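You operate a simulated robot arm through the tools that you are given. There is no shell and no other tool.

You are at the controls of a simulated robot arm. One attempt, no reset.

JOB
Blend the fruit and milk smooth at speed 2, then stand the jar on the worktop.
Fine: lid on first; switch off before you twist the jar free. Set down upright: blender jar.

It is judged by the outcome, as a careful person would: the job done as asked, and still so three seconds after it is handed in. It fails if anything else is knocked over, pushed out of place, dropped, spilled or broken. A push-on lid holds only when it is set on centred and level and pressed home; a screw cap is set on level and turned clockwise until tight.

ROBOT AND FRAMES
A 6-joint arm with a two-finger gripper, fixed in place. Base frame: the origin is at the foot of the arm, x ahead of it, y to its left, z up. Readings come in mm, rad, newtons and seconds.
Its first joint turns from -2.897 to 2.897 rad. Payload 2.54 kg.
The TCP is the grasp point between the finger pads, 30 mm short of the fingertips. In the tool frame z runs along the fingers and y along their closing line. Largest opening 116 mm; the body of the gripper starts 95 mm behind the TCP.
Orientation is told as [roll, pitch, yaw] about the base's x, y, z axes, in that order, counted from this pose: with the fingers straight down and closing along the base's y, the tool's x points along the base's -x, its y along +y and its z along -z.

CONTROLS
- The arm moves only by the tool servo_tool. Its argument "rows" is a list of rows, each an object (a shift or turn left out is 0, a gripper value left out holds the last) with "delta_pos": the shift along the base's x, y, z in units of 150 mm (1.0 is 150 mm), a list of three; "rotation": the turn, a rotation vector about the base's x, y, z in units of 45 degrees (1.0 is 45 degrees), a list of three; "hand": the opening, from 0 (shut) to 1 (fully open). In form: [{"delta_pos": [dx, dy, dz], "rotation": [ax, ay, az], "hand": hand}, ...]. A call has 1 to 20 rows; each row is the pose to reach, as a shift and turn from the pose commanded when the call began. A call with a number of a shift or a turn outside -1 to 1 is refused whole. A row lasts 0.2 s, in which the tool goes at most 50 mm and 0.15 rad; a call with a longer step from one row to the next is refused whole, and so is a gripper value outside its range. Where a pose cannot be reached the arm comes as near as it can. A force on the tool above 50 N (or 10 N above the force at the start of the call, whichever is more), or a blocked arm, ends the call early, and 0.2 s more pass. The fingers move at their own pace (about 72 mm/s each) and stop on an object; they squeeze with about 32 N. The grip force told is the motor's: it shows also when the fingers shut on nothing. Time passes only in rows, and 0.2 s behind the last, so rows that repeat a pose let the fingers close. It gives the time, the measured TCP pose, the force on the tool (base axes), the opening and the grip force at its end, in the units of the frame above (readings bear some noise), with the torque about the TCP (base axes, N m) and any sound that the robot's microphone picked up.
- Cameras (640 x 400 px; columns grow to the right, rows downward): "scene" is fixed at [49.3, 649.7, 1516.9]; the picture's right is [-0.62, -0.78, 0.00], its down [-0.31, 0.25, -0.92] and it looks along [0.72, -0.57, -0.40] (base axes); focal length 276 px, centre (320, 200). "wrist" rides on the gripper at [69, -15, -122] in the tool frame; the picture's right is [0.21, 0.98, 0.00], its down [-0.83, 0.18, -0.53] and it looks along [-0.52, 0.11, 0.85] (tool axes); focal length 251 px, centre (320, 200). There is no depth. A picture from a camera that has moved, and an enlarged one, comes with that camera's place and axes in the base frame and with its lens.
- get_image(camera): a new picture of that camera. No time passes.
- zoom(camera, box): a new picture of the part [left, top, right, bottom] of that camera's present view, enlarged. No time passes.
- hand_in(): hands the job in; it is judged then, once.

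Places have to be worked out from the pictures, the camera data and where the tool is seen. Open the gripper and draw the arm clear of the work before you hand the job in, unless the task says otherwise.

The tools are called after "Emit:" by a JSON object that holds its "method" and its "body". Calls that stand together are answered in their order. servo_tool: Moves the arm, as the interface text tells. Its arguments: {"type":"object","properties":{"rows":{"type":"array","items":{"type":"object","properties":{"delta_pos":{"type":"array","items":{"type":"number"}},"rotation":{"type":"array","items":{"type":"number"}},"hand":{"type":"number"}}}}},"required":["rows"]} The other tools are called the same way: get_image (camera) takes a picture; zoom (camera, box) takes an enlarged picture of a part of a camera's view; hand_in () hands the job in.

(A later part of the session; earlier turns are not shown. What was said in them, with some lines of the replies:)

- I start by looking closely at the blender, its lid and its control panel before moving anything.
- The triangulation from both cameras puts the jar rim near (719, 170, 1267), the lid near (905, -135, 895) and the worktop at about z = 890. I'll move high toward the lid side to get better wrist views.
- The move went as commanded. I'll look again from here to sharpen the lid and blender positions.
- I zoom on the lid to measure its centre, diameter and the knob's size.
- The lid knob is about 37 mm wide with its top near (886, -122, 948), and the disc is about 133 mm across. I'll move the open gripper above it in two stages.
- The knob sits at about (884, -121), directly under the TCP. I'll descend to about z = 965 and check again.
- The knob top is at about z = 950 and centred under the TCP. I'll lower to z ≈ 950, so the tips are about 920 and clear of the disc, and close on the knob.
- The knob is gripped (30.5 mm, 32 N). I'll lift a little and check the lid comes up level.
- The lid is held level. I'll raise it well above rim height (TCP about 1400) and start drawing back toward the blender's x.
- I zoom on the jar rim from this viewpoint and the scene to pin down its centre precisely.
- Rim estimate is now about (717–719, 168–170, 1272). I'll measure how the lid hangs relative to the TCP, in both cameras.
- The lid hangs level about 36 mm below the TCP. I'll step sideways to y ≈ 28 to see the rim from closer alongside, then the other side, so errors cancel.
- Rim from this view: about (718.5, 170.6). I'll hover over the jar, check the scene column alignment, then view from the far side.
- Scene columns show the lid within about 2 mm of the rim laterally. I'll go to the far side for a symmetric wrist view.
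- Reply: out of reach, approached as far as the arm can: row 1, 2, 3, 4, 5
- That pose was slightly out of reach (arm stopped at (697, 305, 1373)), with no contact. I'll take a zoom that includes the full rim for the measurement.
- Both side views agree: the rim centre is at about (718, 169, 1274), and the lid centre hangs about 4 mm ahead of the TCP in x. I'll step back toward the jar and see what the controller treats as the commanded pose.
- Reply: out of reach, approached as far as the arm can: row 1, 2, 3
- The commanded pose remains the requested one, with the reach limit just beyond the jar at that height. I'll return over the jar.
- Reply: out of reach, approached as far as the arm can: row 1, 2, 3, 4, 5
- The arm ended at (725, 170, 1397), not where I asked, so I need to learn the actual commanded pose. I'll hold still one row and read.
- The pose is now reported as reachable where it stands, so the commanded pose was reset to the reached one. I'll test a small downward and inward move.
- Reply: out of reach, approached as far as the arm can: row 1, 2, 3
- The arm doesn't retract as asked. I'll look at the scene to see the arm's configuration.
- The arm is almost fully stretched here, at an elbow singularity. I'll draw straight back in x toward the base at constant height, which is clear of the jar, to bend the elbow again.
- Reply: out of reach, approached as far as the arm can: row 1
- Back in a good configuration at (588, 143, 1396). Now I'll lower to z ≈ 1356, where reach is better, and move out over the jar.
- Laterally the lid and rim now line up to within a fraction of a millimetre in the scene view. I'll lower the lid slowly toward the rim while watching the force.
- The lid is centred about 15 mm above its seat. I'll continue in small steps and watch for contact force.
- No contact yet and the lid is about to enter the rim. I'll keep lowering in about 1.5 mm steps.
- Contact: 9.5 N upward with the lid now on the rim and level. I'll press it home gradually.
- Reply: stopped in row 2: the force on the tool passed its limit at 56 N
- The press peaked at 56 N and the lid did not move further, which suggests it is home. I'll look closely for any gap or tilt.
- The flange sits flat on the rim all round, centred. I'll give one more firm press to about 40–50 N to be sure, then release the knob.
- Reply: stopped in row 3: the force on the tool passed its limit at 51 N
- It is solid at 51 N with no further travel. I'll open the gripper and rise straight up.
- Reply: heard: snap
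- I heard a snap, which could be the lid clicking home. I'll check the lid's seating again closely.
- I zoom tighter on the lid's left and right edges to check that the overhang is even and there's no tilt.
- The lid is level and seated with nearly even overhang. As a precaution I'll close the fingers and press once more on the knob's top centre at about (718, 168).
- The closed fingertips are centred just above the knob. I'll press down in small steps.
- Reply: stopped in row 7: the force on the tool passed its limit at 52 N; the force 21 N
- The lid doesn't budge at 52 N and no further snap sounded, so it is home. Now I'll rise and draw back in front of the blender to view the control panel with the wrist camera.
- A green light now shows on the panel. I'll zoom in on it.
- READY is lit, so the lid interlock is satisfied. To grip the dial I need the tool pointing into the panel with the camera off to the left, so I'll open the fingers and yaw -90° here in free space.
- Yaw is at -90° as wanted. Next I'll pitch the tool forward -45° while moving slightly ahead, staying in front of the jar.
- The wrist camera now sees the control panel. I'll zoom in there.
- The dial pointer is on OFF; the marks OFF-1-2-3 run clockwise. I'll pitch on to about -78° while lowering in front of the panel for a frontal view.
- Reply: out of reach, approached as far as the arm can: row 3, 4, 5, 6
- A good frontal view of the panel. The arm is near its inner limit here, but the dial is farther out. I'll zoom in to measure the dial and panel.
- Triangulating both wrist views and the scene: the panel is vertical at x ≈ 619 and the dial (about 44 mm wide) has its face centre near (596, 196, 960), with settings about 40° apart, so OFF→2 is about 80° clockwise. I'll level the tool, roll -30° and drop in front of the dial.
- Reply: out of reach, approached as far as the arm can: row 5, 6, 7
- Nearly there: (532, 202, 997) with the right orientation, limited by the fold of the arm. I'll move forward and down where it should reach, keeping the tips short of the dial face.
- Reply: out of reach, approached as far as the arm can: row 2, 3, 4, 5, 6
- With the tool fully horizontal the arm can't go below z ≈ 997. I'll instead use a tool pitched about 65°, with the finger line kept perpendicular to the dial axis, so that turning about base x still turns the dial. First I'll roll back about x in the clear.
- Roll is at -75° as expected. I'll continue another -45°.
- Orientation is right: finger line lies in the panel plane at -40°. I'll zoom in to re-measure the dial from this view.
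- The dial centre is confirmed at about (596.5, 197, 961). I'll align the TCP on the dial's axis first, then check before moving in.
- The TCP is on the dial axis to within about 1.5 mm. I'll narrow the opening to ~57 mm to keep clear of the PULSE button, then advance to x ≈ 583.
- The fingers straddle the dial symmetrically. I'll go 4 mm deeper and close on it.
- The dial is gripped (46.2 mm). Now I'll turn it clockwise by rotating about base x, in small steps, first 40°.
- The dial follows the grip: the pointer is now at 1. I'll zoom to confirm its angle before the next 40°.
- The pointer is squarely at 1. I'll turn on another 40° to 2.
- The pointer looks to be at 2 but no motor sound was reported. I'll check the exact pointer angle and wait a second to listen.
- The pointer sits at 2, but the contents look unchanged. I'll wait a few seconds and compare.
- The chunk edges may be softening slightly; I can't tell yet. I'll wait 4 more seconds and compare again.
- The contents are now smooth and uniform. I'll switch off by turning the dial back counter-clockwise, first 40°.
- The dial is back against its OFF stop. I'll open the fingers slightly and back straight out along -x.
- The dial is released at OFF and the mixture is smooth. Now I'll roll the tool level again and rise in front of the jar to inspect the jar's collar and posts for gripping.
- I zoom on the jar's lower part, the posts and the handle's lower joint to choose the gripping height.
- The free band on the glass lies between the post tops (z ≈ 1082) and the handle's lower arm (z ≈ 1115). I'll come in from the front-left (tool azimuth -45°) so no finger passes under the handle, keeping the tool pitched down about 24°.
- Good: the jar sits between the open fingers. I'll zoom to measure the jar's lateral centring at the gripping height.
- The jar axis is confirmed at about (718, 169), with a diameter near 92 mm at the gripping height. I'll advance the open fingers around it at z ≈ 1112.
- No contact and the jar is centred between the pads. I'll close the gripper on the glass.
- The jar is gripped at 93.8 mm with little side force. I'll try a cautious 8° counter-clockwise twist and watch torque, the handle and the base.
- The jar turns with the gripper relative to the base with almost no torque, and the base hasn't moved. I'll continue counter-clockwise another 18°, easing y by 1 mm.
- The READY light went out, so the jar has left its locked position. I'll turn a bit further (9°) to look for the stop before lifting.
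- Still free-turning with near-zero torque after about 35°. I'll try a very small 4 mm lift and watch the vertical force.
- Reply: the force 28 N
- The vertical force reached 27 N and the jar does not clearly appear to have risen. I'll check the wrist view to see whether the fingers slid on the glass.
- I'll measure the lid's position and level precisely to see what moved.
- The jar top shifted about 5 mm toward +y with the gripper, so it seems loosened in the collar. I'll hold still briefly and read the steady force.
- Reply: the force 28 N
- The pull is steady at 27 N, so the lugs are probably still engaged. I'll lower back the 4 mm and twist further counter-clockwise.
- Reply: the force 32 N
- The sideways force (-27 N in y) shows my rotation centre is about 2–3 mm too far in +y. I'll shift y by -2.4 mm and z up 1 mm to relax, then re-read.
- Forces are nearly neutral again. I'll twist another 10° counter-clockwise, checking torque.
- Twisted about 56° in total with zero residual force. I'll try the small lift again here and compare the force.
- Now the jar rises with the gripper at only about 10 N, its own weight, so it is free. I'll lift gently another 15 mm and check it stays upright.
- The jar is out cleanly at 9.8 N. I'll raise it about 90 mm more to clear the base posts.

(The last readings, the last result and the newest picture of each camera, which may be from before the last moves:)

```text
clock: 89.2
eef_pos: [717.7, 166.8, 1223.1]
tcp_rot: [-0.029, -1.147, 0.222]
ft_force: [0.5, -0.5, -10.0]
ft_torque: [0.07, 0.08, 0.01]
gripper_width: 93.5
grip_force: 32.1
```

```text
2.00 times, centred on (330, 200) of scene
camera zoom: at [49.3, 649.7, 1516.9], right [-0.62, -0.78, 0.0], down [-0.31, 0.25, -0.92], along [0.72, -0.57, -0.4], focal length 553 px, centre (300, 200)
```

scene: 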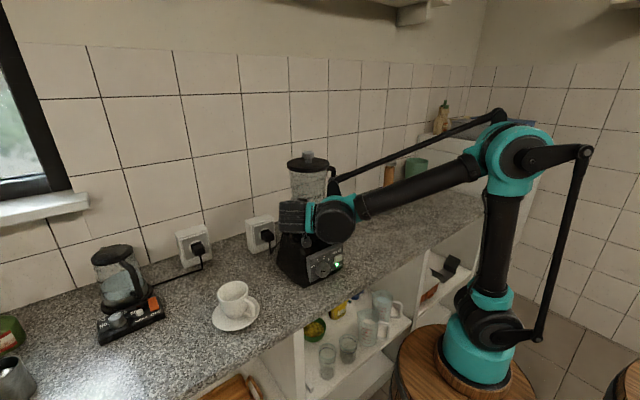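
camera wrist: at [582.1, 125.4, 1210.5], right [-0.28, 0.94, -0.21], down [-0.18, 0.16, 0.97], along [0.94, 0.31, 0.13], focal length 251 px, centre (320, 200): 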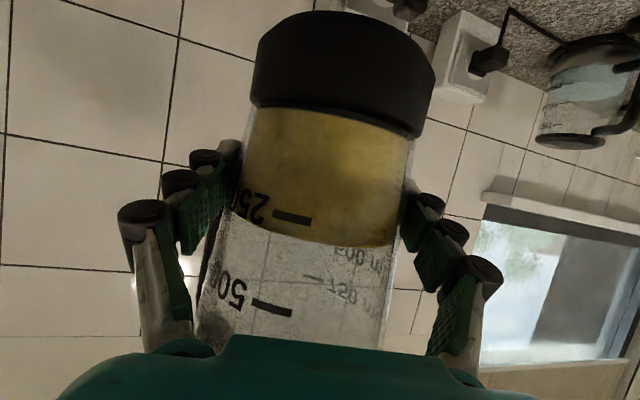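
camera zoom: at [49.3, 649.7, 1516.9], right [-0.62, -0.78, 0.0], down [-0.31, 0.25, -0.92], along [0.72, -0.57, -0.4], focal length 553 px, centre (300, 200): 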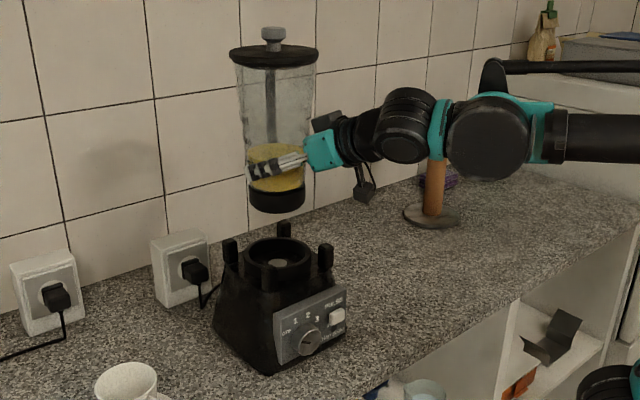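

The jar is clear, with its bottom about 67 mm below the TCP. The worktop to the right of the blender is free, so I'll carry it there at this height, toward y ≈ -70.

Emit:
{"method": "servo_tool", "body": {"rows": [{"delta_pos": [0, -0.06, 0]}, {"delta_pos": [0, -0.15, 0]}, {"delta_pos": [0, -0.27, 0]}, {"delta_pos": [0, -0.4, 0]}, {"delta_pos": [0, -0.54, 0]}, {"delta_pos": [0, -0.68, 0]}, {"delta_pos": [0, -0.82, 0]}, {"delta_pos": [0, -0.93, 0]}, {"delta_pos": [0, -1.0, 0]}, {"delta_pos": [0, -1.0, 0]}]}}

Emit:
{"method": "servo_tool", "body": {"rows": [{"delta_pos": [0, -0.06, 0]}, {"delta_pos": [0, -0.16, -0.04]}, {"delta_pos": [0, -0.28, -0.12]}, {"delta_pos": [0, -0.4, -0.22]}, {"delta_pos": [0, -0.5, -0.34]}, {"delta_pos": [0, -0.56, -0.46]}, {"delta_pos": [0, -0.58, -0.58]}, {"delta_pos": [0, -0.58, -0.7]}, {"delta_pos": [0, -0.58, -0.82]}, {"delta_pos": [0, -0.58, -0.9]}, {"delta_pos": [0, -0.58, -0.9]}]}}

Emit:
{"method": "get_image", "body": {"camera": "scene"}}

Emit:
{"method": "get_image", "body": {"camera": "wrist"}}

```text
clock: 91.4
eef_pos: [717.1, 16.3, 1222.0]
tcp_rot: [-0.027, -1.147, 0.222]
ft_force: [0.2, 0.7, -9.8]
ft_torque: [0.05, 0.12, -0.03]
gripper_width: 93.3
grip_force: 31.8
```

```text
clock: 93.8
eef_pos: [716.2, -68.7, 1088.3]
tcp_rot: [-0.028, -1.147, 0.223]
ft_force: [-0.1, 0.1, -10.1]
ft_torque: [0.02, 0.11, 0.0]
gripper_width: 93.2
grip_force: 31.7
```

```text
taken
```

scene: 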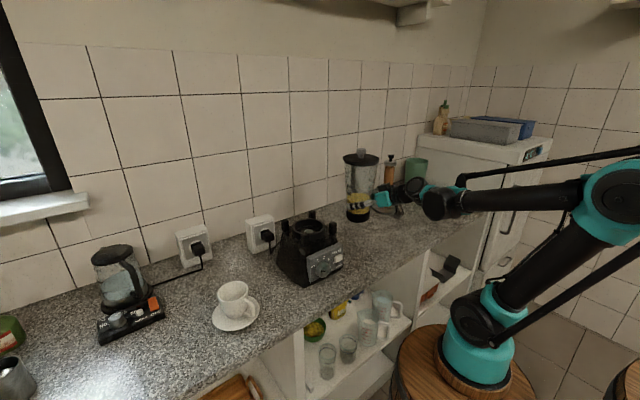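

```text
taken
camera wrist: at [581.5, -110.7, 1075.2], right [-0.28, 0.94, -0.21], down [-0.18, 0.16, 0.97], along [0.94, 0.31, 0.13], focal length 251 px, centre (320, 200)
```

wrist: 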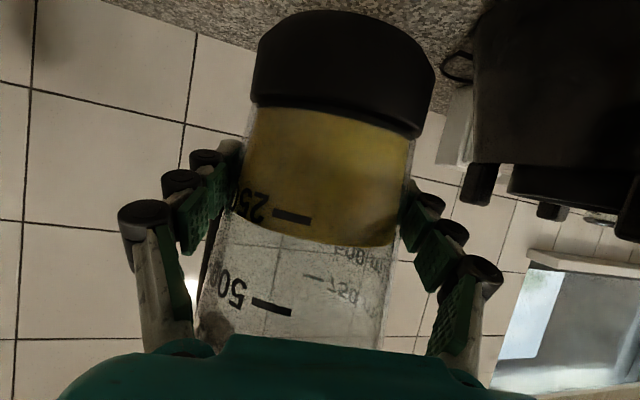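

The jar is over free worktop at (717, -69). I'll check it hangs upright before lowering.

Emit:
{"method": "zoom", "body": {"camera": "scene", "box": [320, 135, 440, 235]}}

```text
4.00 times, centred on (380, 185) of scene
camera zoom: at [49.3, 649.7, 1516.9], right [-0.62, -0.78, 0.0], down [-0.31, 0.25, -0.92], along [0.72, -0.57, -0.4], focal length 1106 px, centre (80, 260)
```

zoom: 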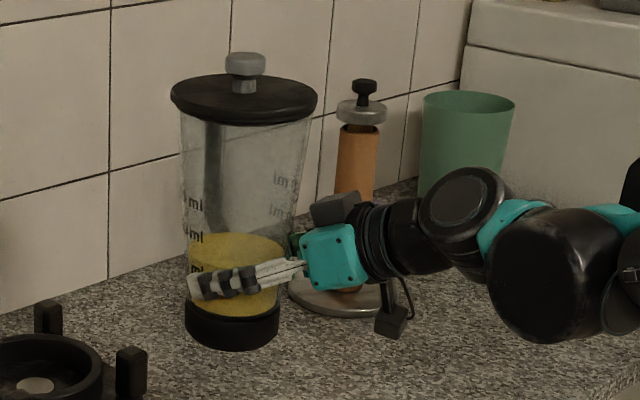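

It hangs upright. I'll lower to about z = 985 and then proceed in fine steps.

Emit:
{"method": "servo_tool", "body": {"rows": [{"delta_pos": [0, 0, -0.06]}, {"delta_pos": [0, 0, -0.15]}, {"delta_pos": [0, 0, -0.25]}, {"delta_pos": [0, 0, -0.35]}, {"delta_pos": [0, 0, -0.45]}, {"delta_pos": [0, 0, -0.55]}, {"delta_pos": [0, 0, -0.62]}, {"delta_pos": [0, 0, -0.67]}, {"delta_pos": [0, 0, -0.68]}, {"delta_pos": [0, 0, -0.68]}]}}

Emit:
{"method": "zoom", "body": {"camera": "scene", "box": [320, 150, 440, 250]}}

Emit:
{"method": "get_image", "body": {"camera": "wrist"}}

```text
clock: 96.0
eef_pos: [718.7, -68.7, 985.8]
tcp_rot: [-0.029, -1.146, 0.221]
ft_force: [0.1, 0.6, -10.3]
ft_torque: [0.05, 0.1, 0.0]
gripper_width: 93.4
grip_force: 32.1
```

```text
4.00 times, centred on (380, 200) of scene
camera zoom: at [49.3, 649.7, 1516.9], right [-0.62, -0.78, 0.0], down [-0.31, 0.25, -0.92], along [0.72, -0.57, -0.4], focal length 1106 px, centre (80, 200)
```

zoom: 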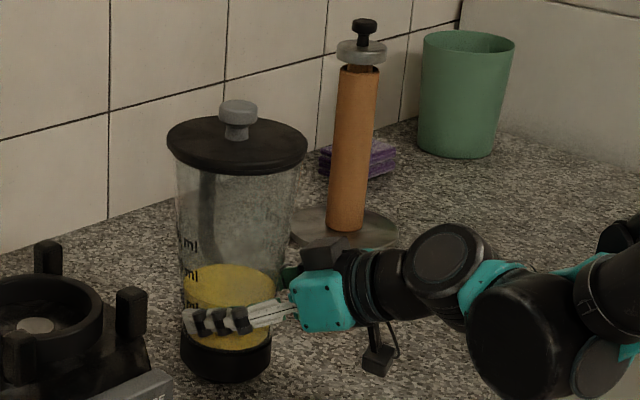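

```text
taken
camera wrist: at [582.7, -111.2, 972.7], right [-0.28, 0.94, -0.21], down [-0.18, 0.16, 0.97], along [0.94, 0.31, 0.13], focal length 251 px, centre (320, 200)
```

wrist: 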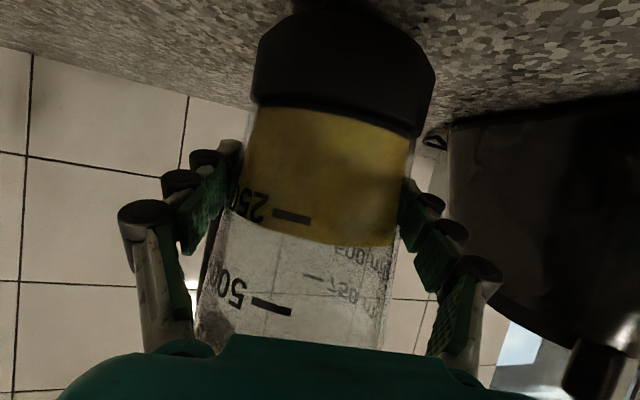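

Still clear by roughly 20 mm. I'll lower 12 mm slowly and check the force.

Emit:
{"method": "servo_tool", "body": {"rows": [{"delta_pos": [0, 0, -0.015]}, {"delta_pos": [0, 0, -0.03]}, {"delta_pos": [0, 0, -0.045]}, {"delta_pos": [0, 0, -0.06]}, {"delta_pos": [0, 0, -0.075]}, {"delta_pos": [0, 0, -0.08]}]}}

Emit:
{"method": "zoom", "body": {"camera": "scene", "box": [350, 215, 400, 255]}}

```text
clock: 97.4
eef_pos: [718.2, -69.6, 973.4]
tcp_rot: [-0.03, -1.146, 0.223]
ft_force: [0.0, 0.6, -9.5]
ft_torque: [0.01, 0.09, 0.0]
gripper_width: 93.5
grip_force: 31.5
```

```text
10.00 times, centred on (375, 235) of scene
camera zoom: at [49.3, 649.7, 1516.9], right [-0.62, -0.78, 0.0], down [-0.31, 0.25, -0.92], along [0.72, -0.57, -0.4], focal length 2765 px, centre (-230, -150)
```

zoom: 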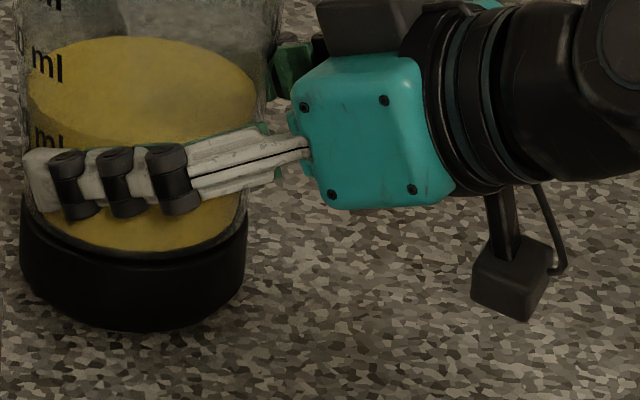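

Still hanging at 9.5 N. I'll continue with 1.2 mm steps.

Emit:
{"method": "servo_tool", "body": {"rows": [{"delta_pos": [0, 0, -0.008]}, {"delta_pos": [0, 0, -0.016]}, {"delta_pos": [0, 0, -0.024]}, {"delta_pos": [0, 0, -0.032]}, {"delta_pos": [0, 0, -0.036]}]}}

```text
clock: 98.6
eef_pos: [717.7, -70.1, 970.0]
tcp_rot: [-0.028, -1.147, 0.22]
ft_force: [-1.0, 1.1, 19.2]
ft_torque: [-0.2, -0.14, -0.52]
gripper_width: 92.9
grip_force: 31.9
```

Contact with the worktop (+19 N). I'll ease up about 1 mm so the jar rests lightly before releasing.

Emit:
{"method": "servo_tool", "body": {"rows": [{"delta_pos": [0, 0, 0.004]}, {"delta_pos": [0, 0, 0.006]}, {"delta_pos": [0, 0, 0.006]}]}}

Emit:
{"method": "zoom", "body": {"camera": "scene", "box": [340, 165, 420, 255]}}

```text
clock: 99.4
eef_pos: [716.9, -69.2, 969.4]
tcp_rot: [-0.029, -1.146, 0.223]
ft_force: [-1.7, -4.8, 2.1]
ft_torque: [-0.37, -0.29, -0.25]
gripper_width: 92.8
grip_force: 32.2
```

```text
4.44 times, centred on (380, 210) of scene
camera zoom: at [49.3, 649.7, 1516.9], right [-0.62, -0.78, 0.0], down [-0.31, 0.25, -0.92], along [0.72, -0.57, -0.4], focal length 1229 px, centre (53, 156)
```

zoom: 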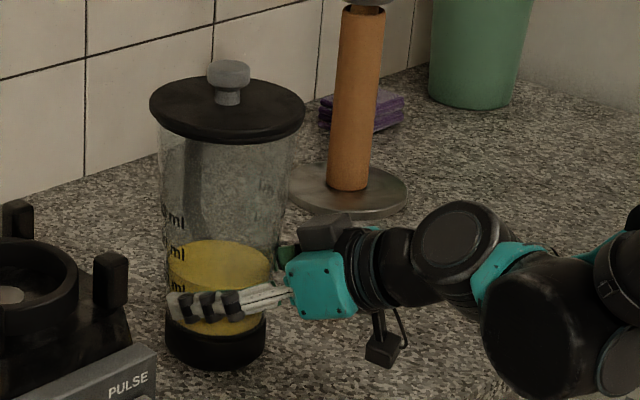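

The jar rests on the worktop with almost no load on the arm. I'll open the fingers fully and hold.

Emit:
{"method": "servo_tool", "body": {"rows": [{"delta_pos": [0, 0, 0], "hand": 0.85}, {"delta_pos": [0, 0, 0], "hand": 0.9}, {"delta_pos": [0, 0, 0], "hand": 1.0}, {"delta_pos": [0, 0, 0], "hand": 1.0}]}}

Emit:
{"method": "get_image", "body": {"camera": "wrist"}}

Emit:
{"method": "zoom", "body": {"camera": "scene", "box": [340, 165, 420, 255]}}

```text
clock: 100.4
eef_pos: [718.4, -69.6, 969.9]
tcp_rot: [-0.028, -1.147, 0.222]
ft_force: [0.0, 0.5, -0.7]
ft_torque: [0.0, -0.05, 0.0]
gripper_width: 116.0
grip_force: 0.1
```

```text
taken
camera wrist: at [582.5, -111.1, 957.0], right [-0.28, 0.94, -0.21], down [-0.18, 0.16, 0.97], along [0.94, 0.31, 0.13], focal length 251 px, centre (320, 200)
```

wrist: 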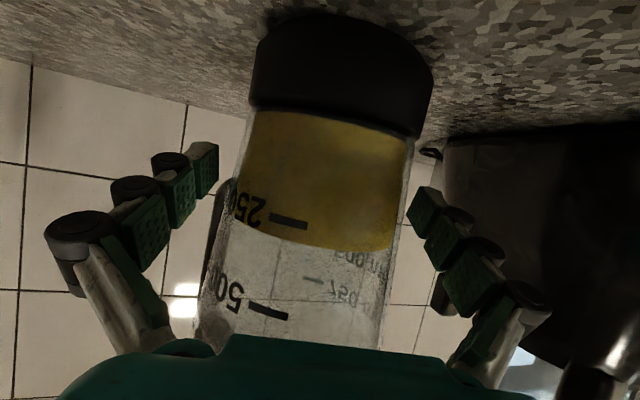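

```text
4.44 times, centred on (380, 210) of scene
camera zoom: at [49.3, 649.7, 1516.9], right [-0.62, -0.78, 0.0], down [-0.31, 0.25, -0.92], along [0.72, -0.57, -0.4], focal length 1229 px, centre (53, 156)
```

zoom: 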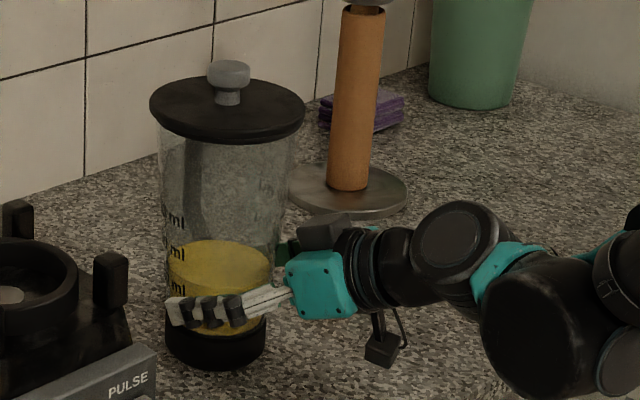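

The jar stands on its own, fingers are clear. I'll back straight out along the tool's heading, then rise.

Emit:
{"method": "servo_tool", "body": {"rows": [{"delta_pos": [-0.1, -0.023, 0], "hand": 1.0}, {"delta_pos": [-0.22, -0.05, 0]}, {"delta_pos": [-0.36, -0.081, 0]}, {"delta_pos": [-0.5, -0.113, 0]}, {"delta_pos": [-0.64, -0.145, 0]}, {"delta_pos": [-0.76, -0.172, 0]}, {"delta_pos": [-0.84, -0.19, 0]}, {"delta_pos": [-0.84, -0.19, 0]}]}}

Emit:
{"method": "get_image", "body": {"camera": "wrist"}}

Emit:
{"method": "get_image", "body": {"camera": "scene"}}

```text
clock: 102.2
eef_pos: [592.9, -97.5, 970.1]
tcp_rot: [-0.028, -1.148, 0.221]
ft_force: [-0.7, -0.2, -0.6]
ft_torque: [0.02, 0.0, 0.0]
gripper_width: 116.1
grip_force: 0.1
```

```text
taken
camera wrist: at [457.4, -139.8, 957.1], right [-0.28, 0.94, -0.21], down [-0.18, 0.16, 0.97], along [0.94, 0.31, 0.13], focal length 251 px, centre (320, 200)
```

wrist: 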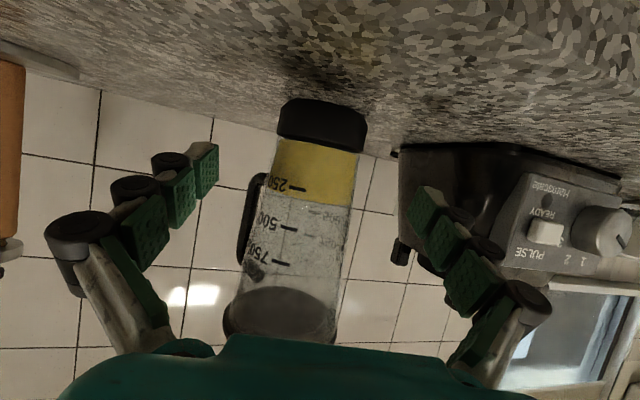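

```text
taken
```

scene: 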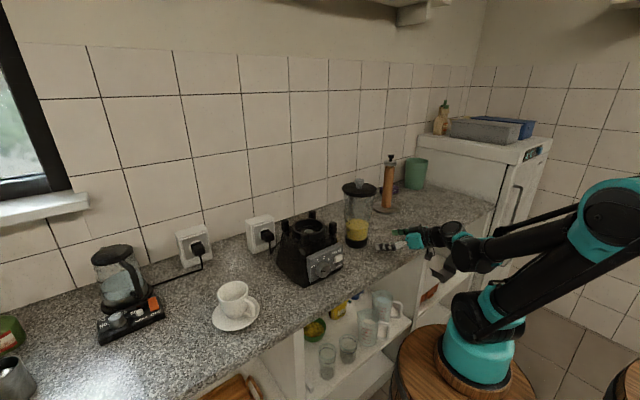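

The jar stands free and upright. I'll raise the arm well clear and then do a final check of everything.

Emit:
{"method": "servo_tool", "body": {"rows": [{"delta_pos": [-0.05, 0, 0.15]}, {"delta_pos": [-0.1, -0.05, 0.35]}, {"delta_pos": [-0.1, -0.1, 0.6]}, {"delta_pos": [-0.1, -0.15, 0.85]}, {"delta_pos": [-0.1, -0.2, 1.0]}, {"delta_pos": [-0.1, -0.2, 1.0]}]}}

Emit:
{"method": "zoom", "body": {"camera": "scene", "box": [265, 165, 405, 295]}}

Emit:
{"method": "zoom", "body": {"camera": "scene", "box": [335, 170, 385, 255]}}

Emit:
{"method": "get_image", "body": {"camera": "scene"}}

```text
clock: 103.6
eef_pos: [576.2, -128.6, 1120.1]
tcp_rot: [-0.029, -1.147, 0.221]
ft_force: [-0.3, 0.0, 0.3]
ft_torque: [0.01, 0.0, 0.0]
gripper_width: 116.1
grip_force: 0.1
```

```text
3.08 times, centred on (335, 230) of scene
camera zoom: at [49.3, 649.7, 1516.9], right [-0.62, -0.78, 0.0], down [-0.31, 0.25, -0.92], along [0.72, -0.57, -0.4], focal length 851 px, centre (274, 108)
```

zoom: 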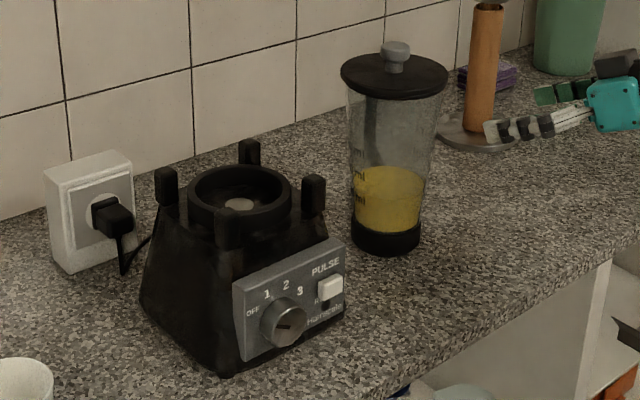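

```text
4.71 times, centred on (360, 212) of scene
camera zoom: at [49.3, 649.7, 1516.9], right [-0.62, -0.78, 0.0], down [-0.31, 0.25, -0.92], along [0.72, -0.57, -0.4], focal length 1301 px, centre (132, 141)
```

zoom: 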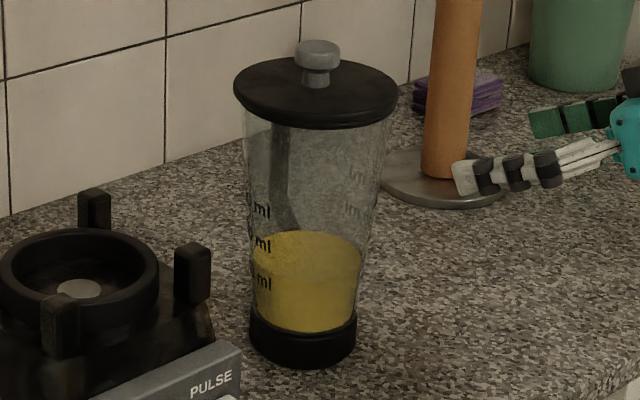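

```text
taken
```

scene: 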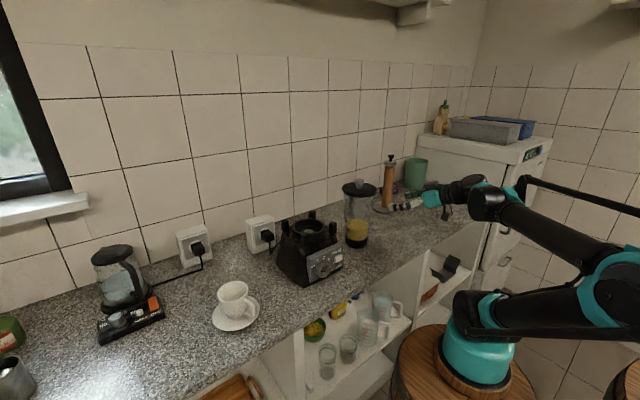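

Everything looks in order. I'll compare the base's panel with the earlier identical zoom to confirm that it hasn't shifted and that the dial reads OFF.

Emit:
{"method": "zoom", "body": {"camera": "scene", "box": [295, 235, 355, 285]}}

```text
8.00 times, centred on (325, 260) of scene
camera zoom: at [49.3, 649.7, 1516.9], right [-0.62, -0.78, 0.0], down [-0.31, 0.25, -0.92], along [0.72, -0.57, -0.4], focal length 2212 px, centre (280, -280)
```

zoom: 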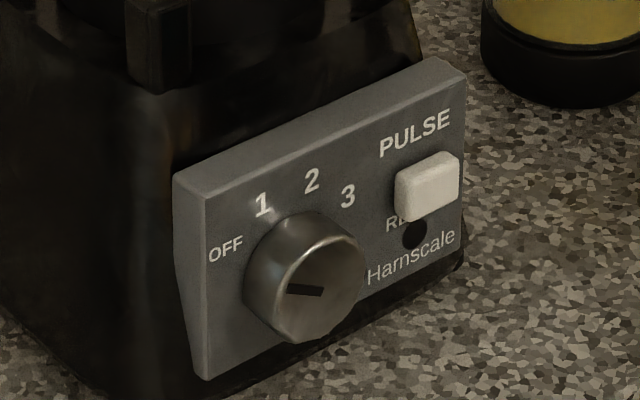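

The dial is at OFF and the base is within a millimetre of its original place. The jar stands upright on the worktop with its lid on and smooth contents, and the gripper is open and clear, so I'm handing the job in.

Emit:
{"method": "hand_in", "body": {}}

```text
The job is handed in.
```

The fruit and milk are blended smooth at speed 2, and the jar is standing upright on the worktop to the right of the blender base, with its lid on. The job is handed in, but I haven't seen a verdict.

- **Lid:** it went on first. It clicked, did not move under a further press of about 50 N, and the READY light came on.
- **Blending:** the dial sat at 2 for about 8 seconds, until the mixture looked uniform. The microphone reported no motor sound, so I judged it by eye.
- **Switching off:** I turned the dial back to its OFF stop before twisting the jar.
- **Removing the jar:** it came free after about 56° counter-clockwise. My first lift, at about 35°, was too early and pulled with about 27 N against the lock. Nothing came loose or spilled.
- **Surroundings:** the blender base is within about a millimetre of where it started. I saw nothing else moved or knocked over. The gripper is open and clear of the jar.
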